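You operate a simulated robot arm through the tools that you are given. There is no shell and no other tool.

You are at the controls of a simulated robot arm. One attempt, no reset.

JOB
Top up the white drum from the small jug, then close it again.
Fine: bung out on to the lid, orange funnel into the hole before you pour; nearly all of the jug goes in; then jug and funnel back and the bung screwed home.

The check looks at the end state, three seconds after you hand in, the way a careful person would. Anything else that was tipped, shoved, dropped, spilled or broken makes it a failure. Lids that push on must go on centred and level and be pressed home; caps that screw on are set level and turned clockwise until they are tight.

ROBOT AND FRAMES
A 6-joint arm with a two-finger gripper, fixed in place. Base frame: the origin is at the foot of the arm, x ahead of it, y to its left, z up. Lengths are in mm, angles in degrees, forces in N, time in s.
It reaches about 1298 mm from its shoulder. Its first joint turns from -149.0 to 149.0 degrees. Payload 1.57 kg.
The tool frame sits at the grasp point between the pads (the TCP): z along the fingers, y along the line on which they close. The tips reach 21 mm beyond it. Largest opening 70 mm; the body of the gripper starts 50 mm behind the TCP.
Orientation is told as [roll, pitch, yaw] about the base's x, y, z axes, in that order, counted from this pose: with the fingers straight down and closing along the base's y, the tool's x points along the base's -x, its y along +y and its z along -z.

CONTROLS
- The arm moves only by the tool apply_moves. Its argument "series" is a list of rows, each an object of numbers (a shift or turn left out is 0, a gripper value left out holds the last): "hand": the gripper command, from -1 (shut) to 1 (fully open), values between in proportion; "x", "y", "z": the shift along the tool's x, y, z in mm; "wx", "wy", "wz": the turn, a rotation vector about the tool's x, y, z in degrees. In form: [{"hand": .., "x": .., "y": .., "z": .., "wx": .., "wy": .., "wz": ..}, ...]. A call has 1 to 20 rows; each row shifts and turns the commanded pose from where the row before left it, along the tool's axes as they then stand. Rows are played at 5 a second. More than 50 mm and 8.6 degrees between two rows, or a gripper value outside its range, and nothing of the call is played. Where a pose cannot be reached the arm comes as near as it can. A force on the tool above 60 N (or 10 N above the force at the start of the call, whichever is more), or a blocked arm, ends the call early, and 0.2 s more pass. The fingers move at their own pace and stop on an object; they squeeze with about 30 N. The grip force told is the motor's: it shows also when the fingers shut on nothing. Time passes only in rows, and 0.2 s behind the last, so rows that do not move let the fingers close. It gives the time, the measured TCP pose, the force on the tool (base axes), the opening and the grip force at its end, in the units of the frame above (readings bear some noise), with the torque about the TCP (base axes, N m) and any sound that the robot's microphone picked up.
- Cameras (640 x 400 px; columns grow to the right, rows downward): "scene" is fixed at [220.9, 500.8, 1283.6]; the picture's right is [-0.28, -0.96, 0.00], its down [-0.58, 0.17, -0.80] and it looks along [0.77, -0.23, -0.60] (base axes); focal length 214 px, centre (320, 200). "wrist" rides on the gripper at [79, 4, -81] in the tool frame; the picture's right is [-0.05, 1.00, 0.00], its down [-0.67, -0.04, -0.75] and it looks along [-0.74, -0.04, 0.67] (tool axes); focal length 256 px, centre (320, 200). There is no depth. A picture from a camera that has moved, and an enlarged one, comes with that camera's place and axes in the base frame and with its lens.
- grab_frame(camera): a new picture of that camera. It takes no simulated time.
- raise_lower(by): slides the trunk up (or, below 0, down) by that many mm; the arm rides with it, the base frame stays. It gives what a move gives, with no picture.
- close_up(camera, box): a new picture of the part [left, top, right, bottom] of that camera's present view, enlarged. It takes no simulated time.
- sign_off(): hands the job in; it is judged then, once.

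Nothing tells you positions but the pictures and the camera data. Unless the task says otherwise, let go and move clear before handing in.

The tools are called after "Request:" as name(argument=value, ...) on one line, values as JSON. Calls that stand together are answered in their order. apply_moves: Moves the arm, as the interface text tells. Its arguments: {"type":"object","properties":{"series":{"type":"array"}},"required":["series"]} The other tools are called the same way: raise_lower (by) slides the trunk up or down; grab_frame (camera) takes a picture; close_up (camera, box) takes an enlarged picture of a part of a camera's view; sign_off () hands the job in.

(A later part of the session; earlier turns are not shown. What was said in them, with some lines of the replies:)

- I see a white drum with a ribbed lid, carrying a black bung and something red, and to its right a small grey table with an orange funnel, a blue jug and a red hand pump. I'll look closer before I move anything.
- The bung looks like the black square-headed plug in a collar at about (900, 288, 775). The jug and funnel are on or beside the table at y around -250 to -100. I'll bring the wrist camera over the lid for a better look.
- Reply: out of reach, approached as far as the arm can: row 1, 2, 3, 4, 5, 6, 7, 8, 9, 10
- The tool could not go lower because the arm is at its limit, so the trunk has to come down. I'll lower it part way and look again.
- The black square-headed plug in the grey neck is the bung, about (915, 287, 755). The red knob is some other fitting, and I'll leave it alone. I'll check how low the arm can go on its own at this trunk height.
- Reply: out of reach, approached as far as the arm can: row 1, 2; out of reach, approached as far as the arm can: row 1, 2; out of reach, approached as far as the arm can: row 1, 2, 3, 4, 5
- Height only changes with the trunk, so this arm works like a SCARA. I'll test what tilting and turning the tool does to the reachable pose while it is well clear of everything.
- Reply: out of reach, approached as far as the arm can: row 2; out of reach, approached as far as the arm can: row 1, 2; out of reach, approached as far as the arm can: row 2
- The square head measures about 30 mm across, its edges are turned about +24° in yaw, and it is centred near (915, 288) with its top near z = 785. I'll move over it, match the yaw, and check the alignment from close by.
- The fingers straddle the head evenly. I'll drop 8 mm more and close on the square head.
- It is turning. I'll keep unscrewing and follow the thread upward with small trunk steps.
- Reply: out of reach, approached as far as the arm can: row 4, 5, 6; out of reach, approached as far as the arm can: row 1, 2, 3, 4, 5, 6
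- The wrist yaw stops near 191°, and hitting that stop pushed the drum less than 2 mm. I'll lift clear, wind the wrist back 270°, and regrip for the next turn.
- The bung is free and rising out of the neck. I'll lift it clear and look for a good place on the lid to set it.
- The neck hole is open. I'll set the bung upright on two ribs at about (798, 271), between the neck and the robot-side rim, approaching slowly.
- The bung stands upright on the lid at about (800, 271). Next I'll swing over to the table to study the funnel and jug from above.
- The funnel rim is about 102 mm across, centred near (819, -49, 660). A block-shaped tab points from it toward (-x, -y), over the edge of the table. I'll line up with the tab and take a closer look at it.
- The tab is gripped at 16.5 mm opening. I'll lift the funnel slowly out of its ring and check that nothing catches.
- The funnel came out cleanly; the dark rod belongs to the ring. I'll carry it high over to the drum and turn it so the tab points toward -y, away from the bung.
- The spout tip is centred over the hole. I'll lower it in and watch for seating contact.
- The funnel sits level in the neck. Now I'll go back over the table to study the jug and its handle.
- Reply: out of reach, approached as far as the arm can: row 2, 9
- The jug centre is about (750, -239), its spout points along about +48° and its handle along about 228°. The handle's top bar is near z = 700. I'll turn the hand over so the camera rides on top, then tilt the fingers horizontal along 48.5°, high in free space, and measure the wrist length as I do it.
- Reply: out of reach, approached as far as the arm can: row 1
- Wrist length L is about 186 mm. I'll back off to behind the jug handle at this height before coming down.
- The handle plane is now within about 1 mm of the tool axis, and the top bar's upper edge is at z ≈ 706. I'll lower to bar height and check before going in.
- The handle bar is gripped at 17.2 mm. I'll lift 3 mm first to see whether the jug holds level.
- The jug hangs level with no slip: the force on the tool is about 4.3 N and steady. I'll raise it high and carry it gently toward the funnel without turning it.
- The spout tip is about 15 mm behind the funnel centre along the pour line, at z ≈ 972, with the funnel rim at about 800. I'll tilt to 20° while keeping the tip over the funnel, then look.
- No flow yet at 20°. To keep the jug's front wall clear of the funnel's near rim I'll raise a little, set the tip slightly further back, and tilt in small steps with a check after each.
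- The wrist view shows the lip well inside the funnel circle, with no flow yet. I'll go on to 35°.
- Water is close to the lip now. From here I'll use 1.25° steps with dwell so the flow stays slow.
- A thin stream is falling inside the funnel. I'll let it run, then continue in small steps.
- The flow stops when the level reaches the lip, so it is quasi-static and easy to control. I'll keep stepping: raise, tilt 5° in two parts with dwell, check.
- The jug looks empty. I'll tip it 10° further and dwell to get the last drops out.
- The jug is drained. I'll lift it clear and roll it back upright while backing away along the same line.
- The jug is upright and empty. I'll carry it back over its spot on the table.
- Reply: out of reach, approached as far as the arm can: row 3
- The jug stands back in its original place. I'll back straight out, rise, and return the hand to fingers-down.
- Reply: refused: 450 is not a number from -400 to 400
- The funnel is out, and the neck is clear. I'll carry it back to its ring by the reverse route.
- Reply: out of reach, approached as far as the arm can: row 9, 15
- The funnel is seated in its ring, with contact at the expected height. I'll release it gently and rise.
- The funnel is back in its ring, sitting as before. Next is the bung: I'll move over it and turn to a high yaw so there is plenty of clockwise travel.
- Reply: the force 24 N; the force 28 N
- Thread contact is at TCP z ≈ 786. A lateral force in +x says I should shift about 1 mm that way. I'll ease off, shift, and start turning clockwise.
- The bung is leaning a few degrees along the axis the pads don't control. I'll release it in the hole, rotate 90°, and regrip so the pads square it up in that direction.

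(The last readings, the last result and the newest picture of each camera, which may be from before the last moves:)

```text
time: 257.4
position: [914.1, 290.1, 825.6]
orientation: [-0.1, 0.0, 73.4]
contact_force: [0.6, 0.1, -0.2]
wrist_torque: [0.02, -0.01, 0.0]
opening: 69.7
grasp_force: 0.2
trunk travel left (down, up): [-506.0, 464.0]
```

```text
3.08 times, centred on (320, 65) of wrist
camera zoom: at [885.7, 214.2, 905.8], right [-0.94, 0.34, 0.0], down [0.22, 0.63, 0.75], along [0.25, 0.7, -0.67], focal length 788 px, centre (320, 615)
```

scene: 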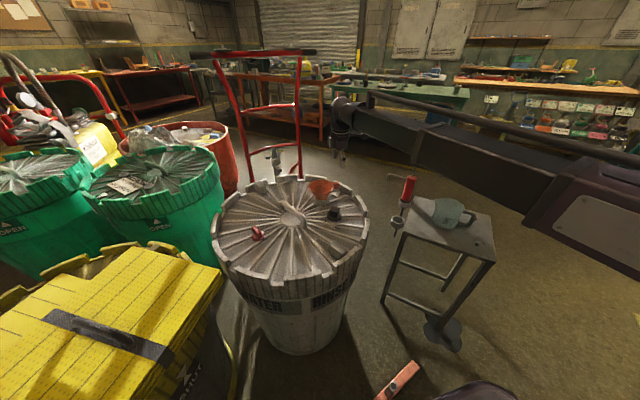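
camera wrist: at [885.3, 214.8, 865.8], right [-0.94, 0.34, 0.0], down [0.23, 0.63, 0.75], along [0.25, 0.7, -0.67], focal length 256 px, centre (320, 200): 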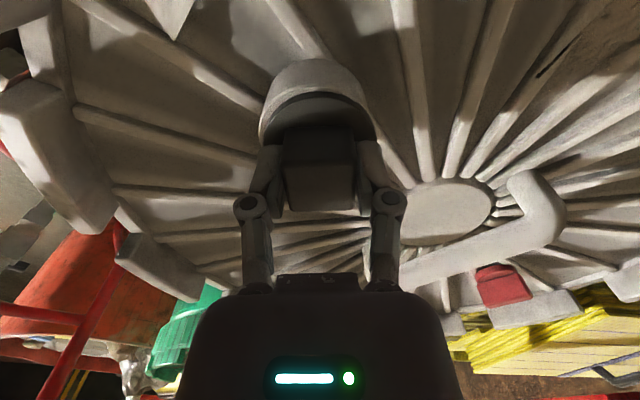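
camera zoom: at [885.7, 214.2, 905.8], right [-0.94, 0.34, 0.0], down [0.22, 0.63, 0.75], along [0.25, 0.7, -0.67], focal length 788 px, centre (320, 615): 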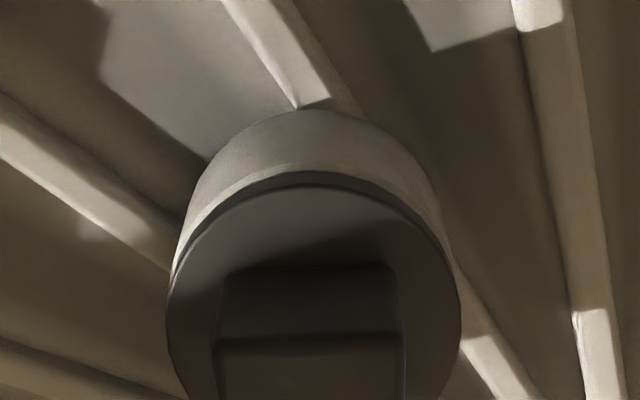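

Released, the bung sits level and centred on its thread start. I'll turn the hand +90° for more clockwise travel and regrip.

Request:
apply_moves(series=[{"wz": -8.2}, {"wz": -8.2}, {"wz": -8.2}, {"wz": -8.2}, {"wz": -8.2}, {"wz": -8.2}, {"wz": -8.2}, {"wz": -8.2}, {"wz": -8.2}, {"wz": -8.2}, {"wz": -8.0}, {}])

Request:
close_up(camera="wrist", box=[240, 10, 400, 180])

```text
time: 260.0
position: [913.2, 289.7, 824.8]
orientation: [0.1, 0.1, 163.5]
contact_force: [0.0, 0.4, -0.4]
wrist_torque: [-0.01, 0.01, -0.02]
opening: 70.1
grasp_force: 0.1
trunk travel left (down, up): [-506.0, 464.0]
```

```text
2.35 times, centred on (320, 95) of wrist
camera zoom: at [987.0, 262.5, 905.9], right [-0.34, -0.94, 0.0], down [-0.63, 0.22, 0.74], along [-0.7, 0.25, -0.67], focal length 602 px, centre (320, 447)
```

zoom: 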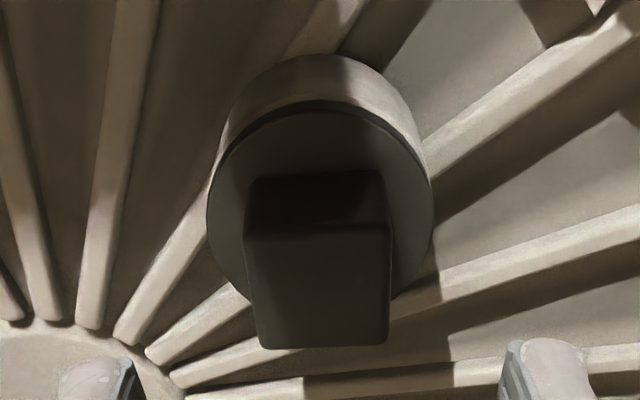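

Request:
apply_moves(series=[{"x": 2.0, "y": 0.5}, {}])

Request:
raise_lower(by=-40)

Request:
apply_moves(series=[{"hand": 0.4}, {"hand": 0}, {"hand": -0.4}, {"hand": -0.8}, {"hand": -1}, {"hand": -1}, {"hand": -1}])

Request:
close_up(camera="scene", box=[310, 180, 345, 210])

```text
time: 260.6
position: [914.6, 287.1, 825.1]
orientation: [0.1, 0.1, 163.4]
contact_force: [0.2, 0.4, 0.4]
wrist_torque: [-0.02, -0.01, 0.01]
opening: 70.0
grasp_force: 0.1
trunk travel left (down, up): [-506.0, 464.0]
```

```text
time: 261.4
position: [914.3, 287.1, 784.5]
orientation: [0.0, 0.0, 163.4]
contact_force: [0.3, -0.1, -0.9]
wrist_torque: [0.01, 0.0, 0.01]
opening: 69.9
grasp_force: 0.1
trunk travel left (down, up): [-466.0, 504.0]
```

```text
time: 263.0
position: [914.4, 290.0, 784.1]
orientation: [0.0, 0.1, 163.3]
contact_force: [6.9, 10.5, 4.7]
wrist_torque: [0.2, -0.1, -0.01]
opening: 30.8
grasp_force: 29.8
trunk travel left (down, up): [-466.0, 504.0]
```

```text
13.33 times, centred on (328, 195) of scene
camera zoom: at [220.9, 500.8, 1283.6], right [-0.28, -0.96, 0.0], down [-0.58, 0.17, -0.8], along [0.77, -0.23, -0.6], focal length 2860 px, centre (220, 267)
```

zoom: 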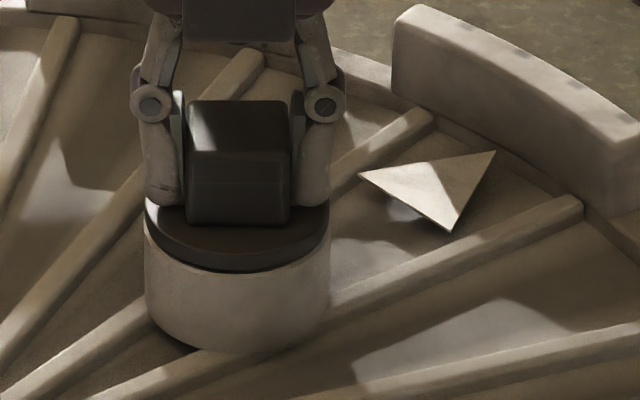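

Request:
apply_moves(series=[{"x": 0.2, "y": -1.5}, {}])

```text
time: 263.6
position: [915.6, 288.2, 784.7]
orientation: [0.1, 0.0, 163.3]
contact_force: [1.2, 1.4, 0.5]
wrist_torque: [0.03, -0.09, -0.03]
opening: 31.0
grasp_force: 30.1
trunk travel left (down, up): [-466.0, 504.0]
```

Request:
apply_moves(series=[{"wz": 6}, {"wz": 6}, {"wz": 6}, {"wz": 6}, {"wz": 6}, {"wz": 6}, {}])

Request:
close_up(camera="scene", box=[310, 180, 345, 210])

```text
time: 265.2
position: [914.2, 289.2, 784.8]
orientation: [-0.1, 0.0, 127.5]
contact_force: [-1.9, -6.8, -1.4]
wrist_torque: [-0.21, 0.05, 0.01]
opening: 30.9
grasp_force: 30.4
trunk travel left (down, up): [-466.0, 504.0]
```

```text
13.33 times, centred on (328, 195) of scene
camera zoom: at [220.9, 500.8, 1283.6], right [-0.28, -0.96, 0.0], down [-0.58, 0.17, -0.8], along [0.77, -0.23, -0.6], focal length 2860 px, centre (220, 267)
```

zoom: 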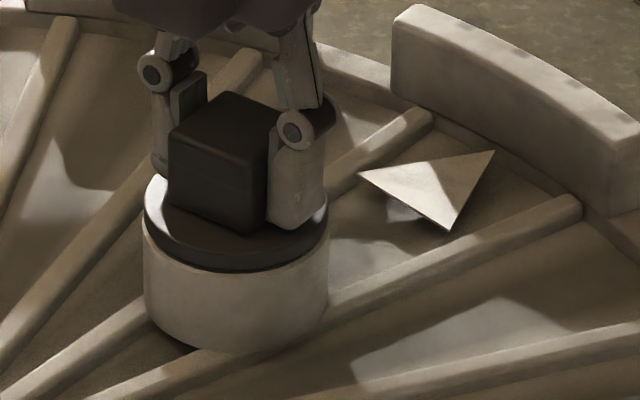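

Request:
apply_moves(series=[{"x": 0.6, "y": 0.8}, {}])

Request:
raise_lower(by=-1)

Request:
apply_moves(series=[{"wz": 6}, {"wz": 6}, {"wz": 6}, {"wz": 6}, {"wz": 6}, {"wz": 6}, {}])

Request:
close_up(camera="scene", box=[310, 180, 345, 210])

```text
time: 265.8
position: [914.2, 289.0, 785.1]
orientation: [-0.1, 0.0, 127.3]
contact_force: [-0.8, -2.5, -0.6]
wrist_torque: [-0.11, -0.01, -0.01]
opening: 31.1
grasp_force: 29.7
trunk travel left (down, up): [-466.0, 504.0]
```

```text
time: 266.3
position: [914.9, 289.2, 784.6]
orientation: [-0.1, 0.1, 127.2]
contact_force: [2.3, -1.0, 4.0]
wrist_torque: [-0.05, -0.02, 0.01]
opening: 31.1
grasp_force: 30.0
trunk travel left (down, up): [-465.0, 505.0]
```

```text
time: 267.9
position: [915.7, 288.8, 783.0]
orientation: [-0.1, 0.0, 91.3]
contact_force: [2.6, -1.1, 0.5]
wrist_torque: [-0.12, -0.06, -0.02]
opening: 31.0
grasp_force: 29.8
trunk travel left (down, up): [-465.0, 505.0]
```

```text
13.33 times, centred on (328, 195) of scene
camera zoom: at [220.9, 500.8, 1283.6], right [-0.28, -0.96, 0.0], down [-0.58, 0.17, -0.8], along [0.77, -0.23, -0.6], focal length 2860 px, centre (220, 267)
```

zoom: 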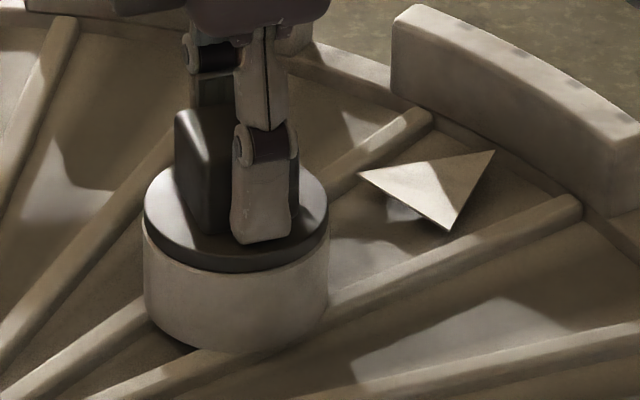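

The bung is level, centred and threading down. I'll continue clockwise, following with the trunk.

Request:
raise_lower(by=-1)

Request:
apply_moves(series=[{"wz": 6}, {"wz": 6}, {"wz": 6}, {"wz": 6}, {"wz": 6}, {"wz": 6}, {}])

Request:
raise_lower(by=-1)

Request:
apply_moves(series=[{"wz": 6}, {"wz": 6}, {"wz": 6}, {"wz": 6}, {"wz": 6}, {"wz": 6}, {}])

Request:
close_up(camera="scene", box=[310, 180, 345, 210])

```text
time: 268.4
position: [914.7, 288.9, 784.1]
orientation: [-0.1, 0.0, 91.3]
contact_force: [4.1, -0.4, 9.2]
wrist_torque: [-0.07, -0.04, 0.01]
opening: 31.3
grasp_force: 29.8
trunk travel left (down, up): [-464.0, 506.0]
```

```text
time: 270.0
position: [914.4, 288.9, 782.7]
orientation: [-0.1, -0.1, 55.3]
contact_force: [8.1, 3.6, 5.1]
wrist_torque: [0.09, -0.18, -0.01]
opening: 30.9
grasp_force: 29.6
trunk travel left (down, up): [-464.0, 506.0]
```

```text
time: 270.5
position: [914.1, 288.4, 783.5]
orientation: [-0.1, -0.1, 55.2]
contact_force: [11.9, 4.9, 15.0]
wrist_torque: [0.05, -0.2, -0.07]
opening: 30.9
grasp_force: 29.8
trunk travel left (down, up): [-463.0, 507.0]
```

```text
time: 272.1
position: [914.1, 289.5, 782.4]
orientation: [0.0, 0.0, 19.2]
contact_force: [5.2, 5.6, 6.2]
wrist_torque: [0.11, -0.17, -0.03]
opening: 31.1
grasp_force: 29.9
trunk travel left (down, up): [-463.0, 507.0]
```

```text
13.33 times, centred on (328, 195) of scene
camera zoom: at [220.9, 500.8, 1283.6], right [-0.28, -0.96, 0.0], down [-0.58, 0.17, -0.8], along [0.77, -0.23, -0.6], focal length 2860 px, centre (220, 267)
```

zoom: 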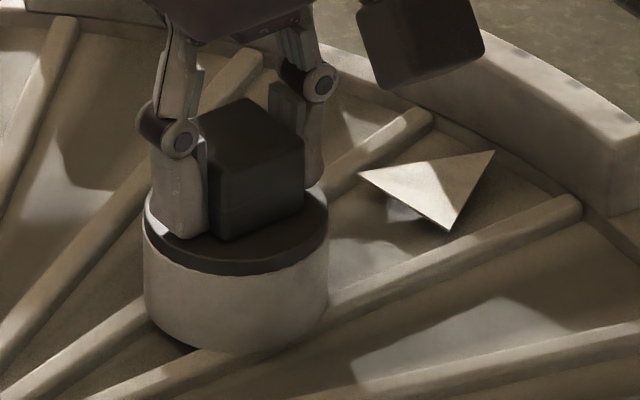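

Request:
apply_moves(series=[{"x": -0.7, "y": 0.4}, {"wz": 6}, {"wz": 6}, {"wz": 6}, {"wz": 6}, {"wz": 6}, {"wz": 6}, {}])

Request:
raise_lower(by=-1)

Request:
apply_moves(series=[{"wz": 6}, {"wz": 6}, {"wz": 6}, {"wz": 6}, {}])

Request:
close_up(camera="scene", box=[310, 180, 345, 210])

```text
time: 273.9
position: [915.4, 289.2, 781.6]
orientation: [0.0, 0.0, -16.6]
contact_force: [-13.8, 2.8, -10.3]
wrist_torque: [-0.05, 0.28, 1.17]
opening: 43.3
grasp_force: 30.2
trunk travel left (down, up): [-463.0, 507.0]
```

```text
time: 274.4
position: [913.4, 288.5, 780.9]
orientation: [-0.1, 0.0, -16.6]
contact_force: [-15.3, 3.7, -2.8]
wrist_torque: [-0.08, 0.48, 0.95]
opening: 43.4
grasp_force: 30.2
trunk travel left (down, up): [-462.0, 508.0]
```

```text
time: 275.5
position: [907.6, 299.5, 782.1]
orientation: [0.2, 1.3, -39.9]
contact_force: [-19.8, 11.9, 2.2]
wrist_torque: [0.19, 0.38, 0.22]
opening: 31.7
grasp_force: 30.2
trunk travel left (down, up): [-462.0, 508.0]
stopped in row 5: the force on the tool passed its limit at 60 N (the readings are from after the stop); the commanded pose is now the measured one
```

```text
13.33 times, centred on (328, 195) of scene
camera zoom: at [220.9, 500.8, 1283.6], right [-0.28, -0.96, 0.0], down [-0.58, 0.17, -0.8], along [0.77, -0.23, -0.6], focal length 2860 px, centre (220, 267)
```

zoom: 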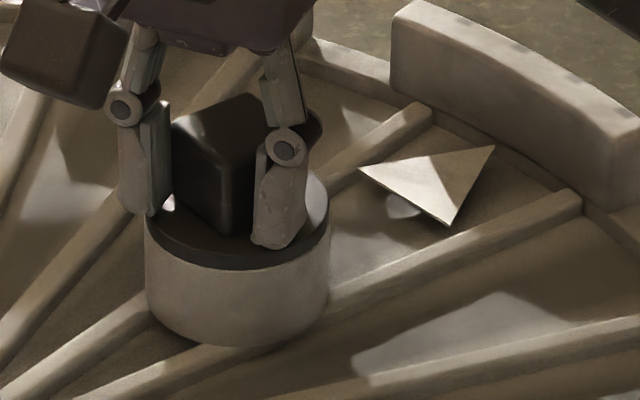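

The bung resisted hard with 1.2 N·m of torque and the pads slipped over the corners, so it may be tight or jammed. I'll open, lift clear and inspect.

Request:
apply_moves(series=[{"hand": -0.3}, {"hand": 0}, {"hand": 0.5}, {"hand": 1}, {"hand": 1}])

Request:
raise_lower(by=50)

Request:
close_up(camera="scene", box=[310, 180, 345, 210])

Request:
grab_frame(camera="wrist")

Request:
grab_frame(camera="scene")

```text
time: 276.7
position: [912.9, 294.9, 781.7]
orientation: [0.4, 1.0, -40.2]
contact_force: [0.1, 0.3, -0.7]
wrist_torque: [0.02, -0.03, 0.0]
opening: 70.0
grasp_force: 0.0
trunk travel left (down, up): [-462.0, 508.0]
```

```text
time: 277.7
position: [912.3, 296.5, 831.7]
orientation: [0.1, 1.0, -40.2]
contact_force: [0.2, -0.1, -0.4]
wrist_torque: [-0.02, 0.0, -0.01]
opening: 69.7
grasp_force: 0.0
trunk travel left (down, up): [-512.0, 458.0]
```

```text
13.33 times, centred on (328, 195) of scene
camera zoom: at [220.9, 500.8, 1283.6], right [-0.28, -0.96, 0.0], down [-0.58, 0.17, -0.8], along [0.77, -0.23, -0.6], focal length 2860 px, centre (220, 267)
```

zoom: 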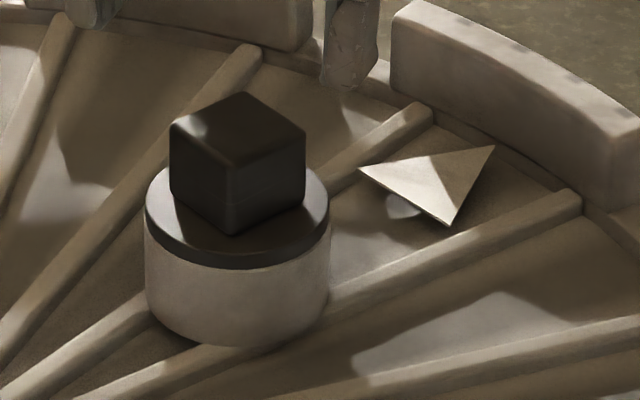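

```text
taken
camera wrist: at [853.8, 348.5, 913.1], right [0.69, 0.73, 0.0], down [0.49, -0.47, 0.73], along [0.54, -0.5, -0.68], focal length 256 px, centre (320, 200)
```

wrist: 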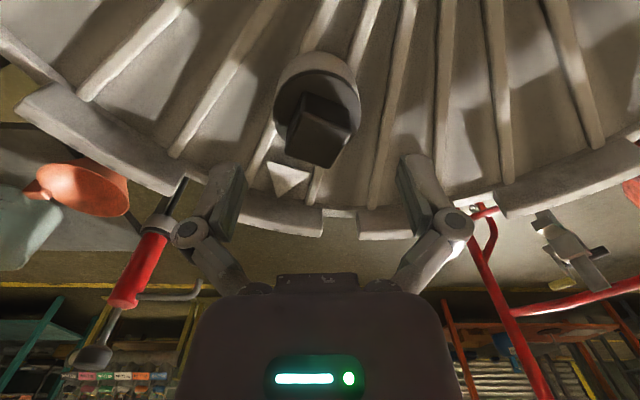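

```text
taken
```

scene: 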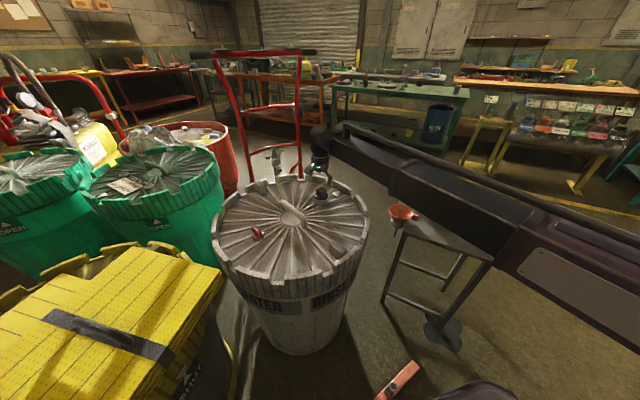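

Request:
close_up(camera="wrist", box=[250, 30, 390, 190])

Request:
close_up(camera="scene", box=[312, 184, 336, 208])

```text
2.50 times, centred on (320, 110) of wrist
camera zoom: at [853.8, 348.5, 913.1], right [0.69, 0.73, 0.0], down [0.49, -0.47, 0.73], along [0.54, -0.5, -0.68], focal length 640 px, centre (320, 425)
```

zoom: 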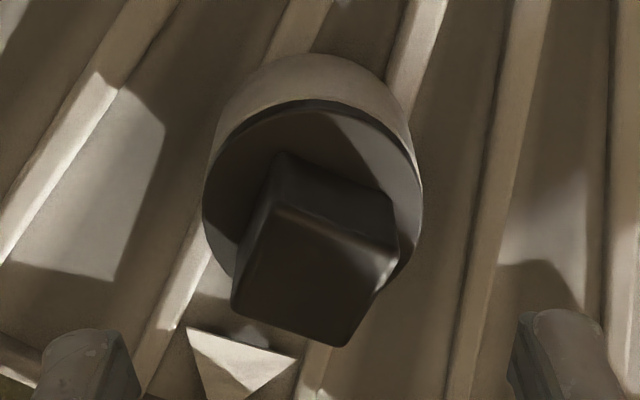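

```text
16.00 times, centred on (324, 196) of scene
camera zoom: at [220.9, 500.8, 1283.6], right [-0.28, -0.96, 0.0], down [-0.58, 0.17, -0.8], along [0.77, -0.23, -0.6], focal length 3432 px, centre (256, 264)
```

zoom: 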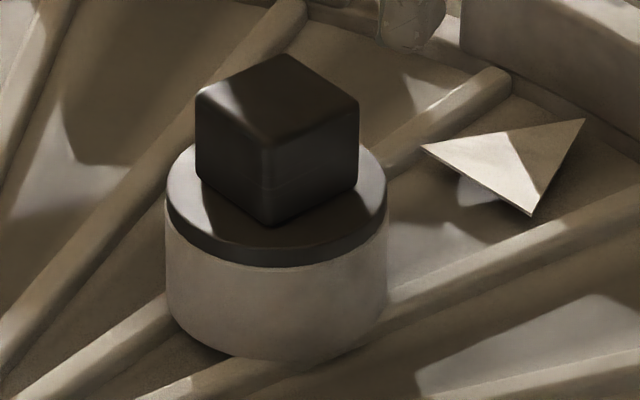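

The head measures about 22–24° mod 90, the same as the original tight orientation, and the flange looks flush. To be sure it is truly home and not jammed, I'll align over it exactly as in the first views and compare its height.

Request:
apply_moves(series=[{"wy": -1.0, "x": -3.2}, {"wz": -8}, {"wz": -8}, {"wz": -8}, {"wz": -8}, {"wz": -8}, {"wz": -8}, {"wz": -8}, {"wz": -8}, {}])

Request:
grab_frame(camera="wrist")

Request:
close_up(camera="wrist", box=[250, 20, 400, 170])

```text
time: 279.9
position: [914.5, 294.6, 830.2]
orientation: [0.0, -0.3, 23.9]
contact_force: [0.5, 0.2, -0.2]
wrist_torque: [-0.02, 0.0, 0.01]
opening: 70.0
grasp_force: 0.0
trunk travel left (down, up): [-512.0, 458.0]
```

```text
taken
camera wrist: at [839.2, 264.9, 911.5], right [-0.36, 0.93, 0.0], down [0.62, 0.24, 0.75], along [0.7, 0.27, -0.66], focal length 256 px, centre (320, 200)
```

wrist: 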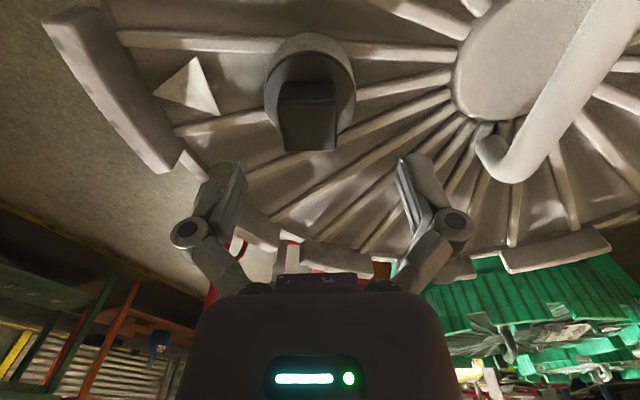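

```text
2.67 times, centred on (325, 95) of wrist
camera zoom: at [839.2, 264.9, 911.5], right [-0.36, 0.93, 0.0], down [0.62, 0.24, 0.75], along [0.7, 0.27, -0.66], focal length 683 px, centre (307, 480)
```

zoom: 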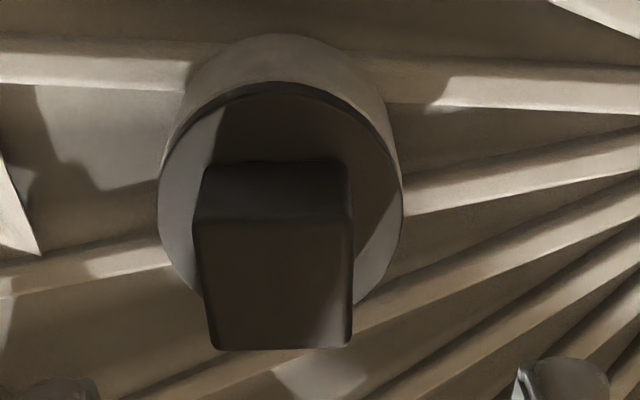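

The flange-to-neck distance and the head orientation both match the original closed state, so the bung is seated. I'll do one gentle grip-and-turn check on tightness, centring first so nothing gets pushed.

Request:
apply_moves(series=[{"x": -1.3, "y": -6.2}, {}])

Request:
close_up(camera="wrist", box=[250, 20, 400, 170])

Request:
raise_lower(by=-49)

Request:
apply_moves(series=[{"hand": 0.4}, {"hand": 0}, {"hand": -0.4}, {"hand": -0.8}, {"hand": -1}, {"hand": -1}, {"hand": -1}])

```text
time: 280.5
position: [917.1, 288.8, 830.9]
orientation: [0.0, -0.4, 23.8]
contact_force: [-0.3, 0.4, 0.3]
wrist_torque: [-0.01, 0.03, -0.02]
opening: 69.9
grasp_force: 0.0
trunk travel left (down, up): [-512.0, 458.0]
```

```text
2.67 times, centred on (325, 95) of wrist
camera zoom: at [841.8, 259.9, 911.5], right [-0.35, 0.94, 0.0], down [0.62, 0.23, 0.75], along [0.7, 0.27, -0.66], focal length 683 px, centre (307, 480)
```

zoom: 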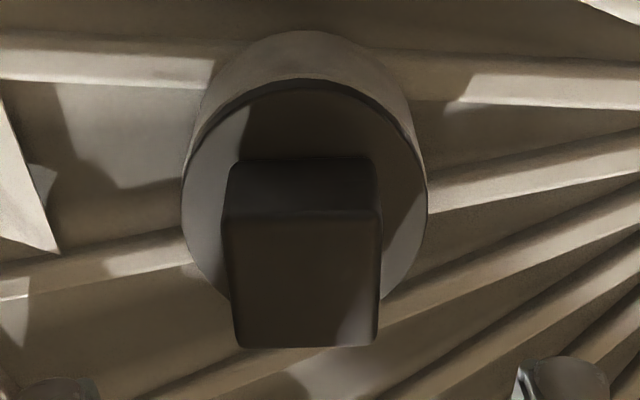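

```text
time: 281.4
position: [917.6, 289.9, 782.3]
orientation: [0.0, -0.3, 23.8]
contact_force: [0.3, -0.1, -0.1]
wrist_torque: [0.0, -0.02, 0.02]
opening: 70.0
grasp_force: 0.0
trunk travel left (down, up): [-463.0, 507.0]
```

```text
time: 283.0
position: [917.3, 288.2, 781.3]
orientation: [0.0, -0.3, 23.8]
contact_force: [5.3, -7.0, 2.3]
wrist_torque: [-0.16, -0.13, -0.01]
opening: 31.0
grasp_force: 29.5
trunk travel left (down, up): [-463.0, 507.0]
```

Request:
apply_moves(series=[{"y": -1.0}, {}])

Request:
apply_moves(series=[{"wz": 2}, {"wz": 2}, {}])

```text
time: 283.6
position: [918.2, 287.3, 781.9]
orientation: [0.1, -0.2, 23.9]
contact_force: [6.3, -2.6, 3.3]
wrist_torque: [-0.09, -0.1, -0.03]
opening: 31.0
grasp_force: 29.9
trunk travel left (down, up): [-463.0, 507.0]
```

```text
time: 284.4
position: [917.9, 289.1, 782.5]
orientation: [0.1, -0.2, 19.9]
contact_force: [0.1, -2.3, 0.3]
wrist_torque: [-0.03, -0.1, 0.01]
opening: 31.0
grasp_force: 29.6
trunk travel left (down, up): [-463.0, 507.0]
```

It turned 4° freely, so it is not fully tight yet. I'll continue clockwise in small steps while watching torque, opening and vertical force.

Request:
apply_moves(series=[{"wz": 3}, {"wz": 3}, {"wz": 3}, {}])

Request:
apply_moves(series=[{"wz": 3}, {"wz": 3}, {"wz": 3}, {}])

```text
time: 285.4
position: [919.3, 289.0, 782.3]
orientation: [0.2, -0.2, 10.7]
contact_force: [7.6, -5.4, 0.6]
wrist_torque: [-0.25, -0.15, 0.95]
opening: 33.2
grasp_force: 29.8
trunk travel left (down, up): [-463.0, 507.0]
```

```text
time: 286.4
position: [917.9, 288.5, 781.4]
orientation: [0.1, -0.2, 1.7]
contact_force: [4.1, -3.6, -2.2]
wrist_torque: [-0.06, -0.05, 1.32]
opening: 36.7
grasp_force: 30.1
trunk travel left (down, up): [-463.0, 507.0]
```

Torque has risen to 1.3 N·m with the head stopped near 14°, so it is now tight. I'll relax the twist, release, and inspect.

Request:
apply_moves(series=[{"wz": -4}, {"wz": -4}, {"wz": -3.5}, {}])

Request:
apply_moves(series=[{"hand": -0.3}, {"hand": 0}, {"hand": 0.5}, {"hand": 1}, {"hand": 1}])

Request:
raise_lower(by=49)

Request:
close_up(camera="wrist", box=[250, 20, 400, 170])

Request:
close_up(camera="scene", box=[290, 170, 370, 220])

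Request:
close_up(camera="scene", box=[312, 184, 336, 208])

```text
time: 287.4
position: [916.6, 289.2, 782.3]
orientation: [0.1, -0.4, 13.4]
contact_force: [-1.8, -2.9, -1.1]
wrist_torque: [-0.06, 0.07, 0.18]
opening: 32.3
grasp_force: 30.0
trunk travel left (down, up): [-463.0, 507.0]
```

```text
time: 288.6
position: [917.3, 287.5, 780.8]
orientation: [0.1, -0.3, 13.4]
contact_force: [0.3, 0.5, 0.3]
wrist_torque: [-0.01, -0.03, 0.0]
opening: 70.0
grasp_force: 0.0
trunk travel left (down, up): [-463.0, 507.0]
```

```text
time: 289.5
position: [917.5, 288.2, 831.2]
orientation: [0.1, -0.3, 13.3]
contact_force: [1.3, 0.6, -0.6]
wrist_torque: [0.05, 0.0, -0.01]
opening: 70.0
grasp_force: 0.0
trunk travel left (down, up): [-512.0, 458.0]
```

```text
2.67 times, centred on (325, 95) of wrist
camera zoom: at [837.3, 273.4, 911.4], right [-0.18, 0.98, 0.0], down [0.65, 0.12, 0.75], along [0.74, 0.13, -0.66], focal length 683 px, centre (307, 480)
```

zoom: 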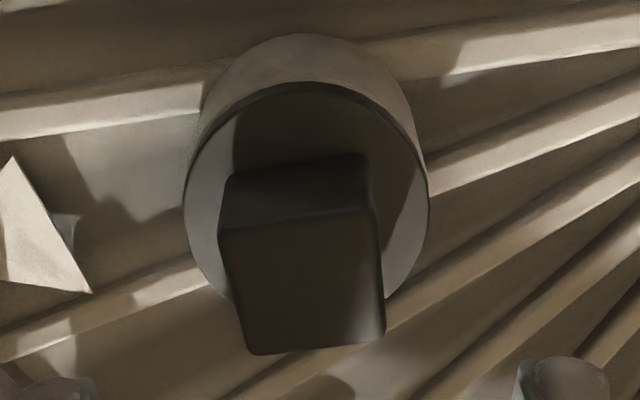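

```text
8.00 times, centred on (330, 195) of scene
camera zoom: at [220.9, 500.8, 1283.6], right [-0.28, -0.96, 0.0], down [-0.58, 0.17, -0.8], along [0.77, -0.23, -0.6], focal length 1716 px, centre (240, 240)
```

zoom: 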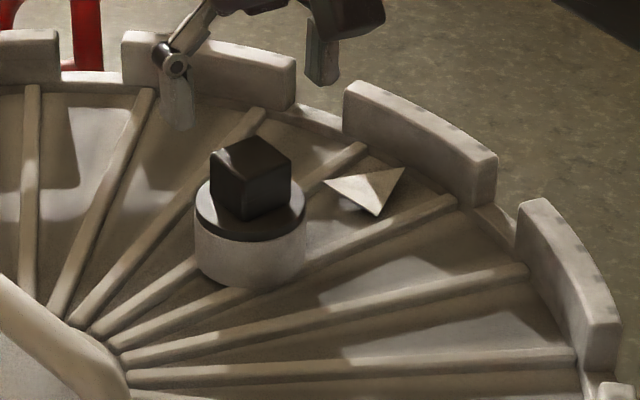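

```text
16.00 times, centred on (324, 196) of scene
camera zoom: at [220.9, 500.8, 1283.6], right [-0.28, -0.96, 0.0], down [-0.58, 0.17, -0.8], along [0.77, -0.23, -0.6], focal length 3432 px, centre (256, 264)
```

zoom: 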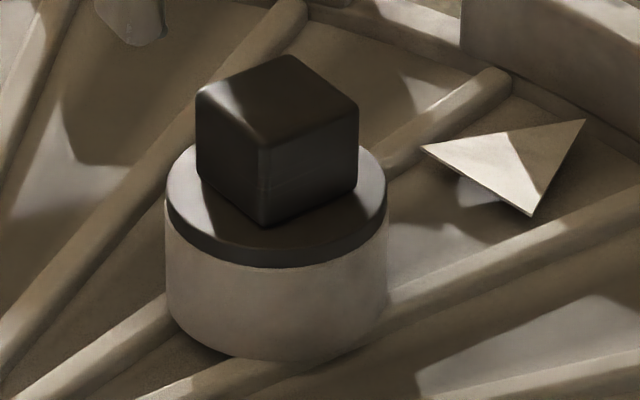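

The bung is level, flush, and stops firmly at about 19–20° mod 90. I'll move the arm well clear and inspect the whole scene against the start.

Request:
raise_lower(by=340)

Request:
apply_moves(series=[{"wz": 6.6}, {"wz": 6.7}, {"x": 25, "y": -41}, {"x": 25, "y": -41}, {"x": 25, "y": -41}, {"x": 25, "y": -41}, {"x": 25, "y": -41}, {"x": 25, "y": -41}, {"x": 25, "y": -41}, {"x": 25, "y": -41}, {"x": 25, "y": -41}, {"x": 25, "y": -41}, {}])

Request:
grab_frame(camera="scene")

Request:
grab_frame(camera="wrist")

Request:
close_up(camera="scene", box=[370, 150, 510, 270])

Request:
close_up(camera="scene", box=[200, 160, 380, 280])

```text
time: 292.8
position: [916.8, 288.5, 1170.7]
orientation: [0.2, -0.2, 13.3]
contact_force: [0.5, -0.9, 0.2]
wrist_torque: [-0.02, 0.03, -0.03]
opening: 69.9
grasp_force: 0.1
trunk travel left (down, up): [-852.0, 118.0]
```

```text
time: 295.6
position: [669.5, -124.5, 1170.4]
orientation: [0.1, -0.2, 0.0]
contact_force: [0.0, 0.0, -0.3]
wrist_torque: [0.01, -0.01, -0.02]
opening: 70.0
grasp_force: 0.1
out of reach, approached as far as the arm can: row 8, 11
trunk travel left (down, up): [-852.0, 118.0]
```

```text
taken
```

scene: 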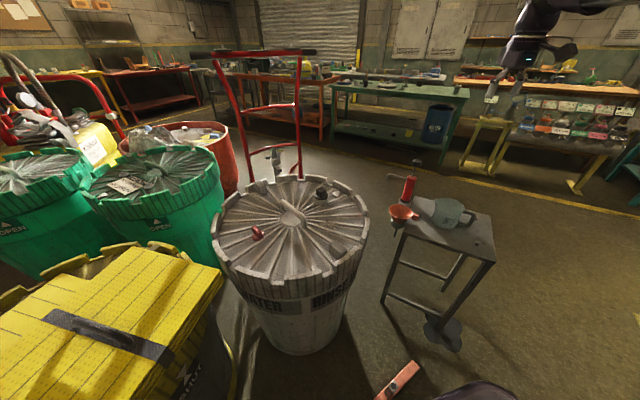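

```text
taken
camera wrist: at [589.1, -121.3, 1251.5], right [0.05, 1.0, 0.0], down [0.66, -0.04, 0.75], along [0.75, -0.04, -0.66], focal length 256 px, centre (320, 200)
```

wrist: 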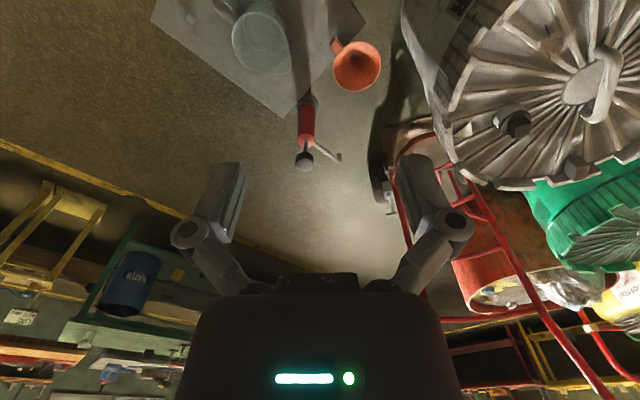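

```text
3.33 times, centred on (440, 210) of scene
camera zoom: at [220.9, 500.8, 1283.6], right [-0.28, -0.96, 0.0], down [-0.58, 0.17, -0.8], along [0.77, -0.23, -0.6], focal length 715 px, centre (-80, 167)
```

zoom: 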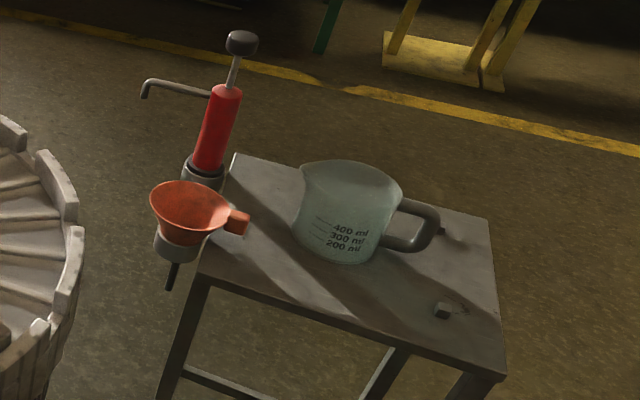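

```text
3.33 times, centred on (290, 220) of scene
camera zoom: at [220.9, 500.8, 1283.6], right [-0.28, -0.96, 0.0], down [-0.58, 0.17, -0.8], along [0.77, -0.23, -0.6], focal length 715 px, centre (420, 133)
```

zoom: 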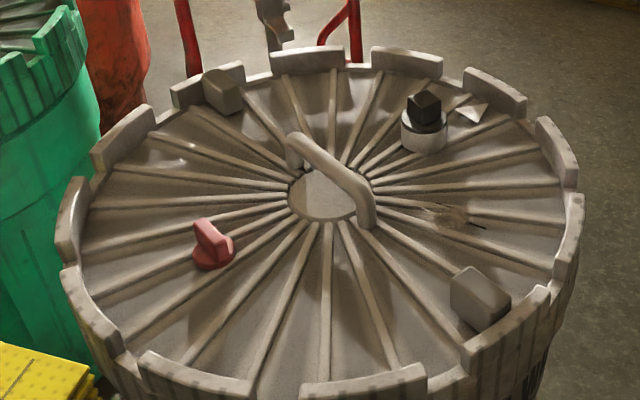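

Everything is back where it was: the jug upright and empty on the table, the funnel in its ring, the pump untouched, and the bung level and tight in the neck. I see no spills, and the arm is clear, so I'm handing the job in.

Request:
sign_off()

```text
The job is handed in.
```

I topped up the white drum from the small jug and closed it again. The hand-in was accepted, but I haven't seen the verdict.

- **Pour:** The whole jug went through the orange funnel. I tipped it about 10° past horizontal to drain it, and it looked empty afterwards. I saw no spills in the last pictures.
- **Jug and funnel:** The jug is back on its spot on the table. The funnel is back in its ring and sits as it did at the start.
- **Bung:** It is screwed in level, with the flange at the same height on the neck as at the start. It stopped firmly against about 1.3 N·m.

Three things did not go cleanly:

- **Refitting the bung:** On the first try it leaned a few degrees, so I let it settle level and gripped it again. Near the end the fingers slipped over its corners and hit the force limit. I regripped and turned it until it stopped.
- **Stop position:** My turn count put the bung about a quarter turn short of where it started. Its height and the firm stop say it is fully home.
- **Drum:** The forces from turning the bung shifted the drum slightly. The bung neck is about 5 mm from where it began, mostly because the lid and drum turned by about a degree.
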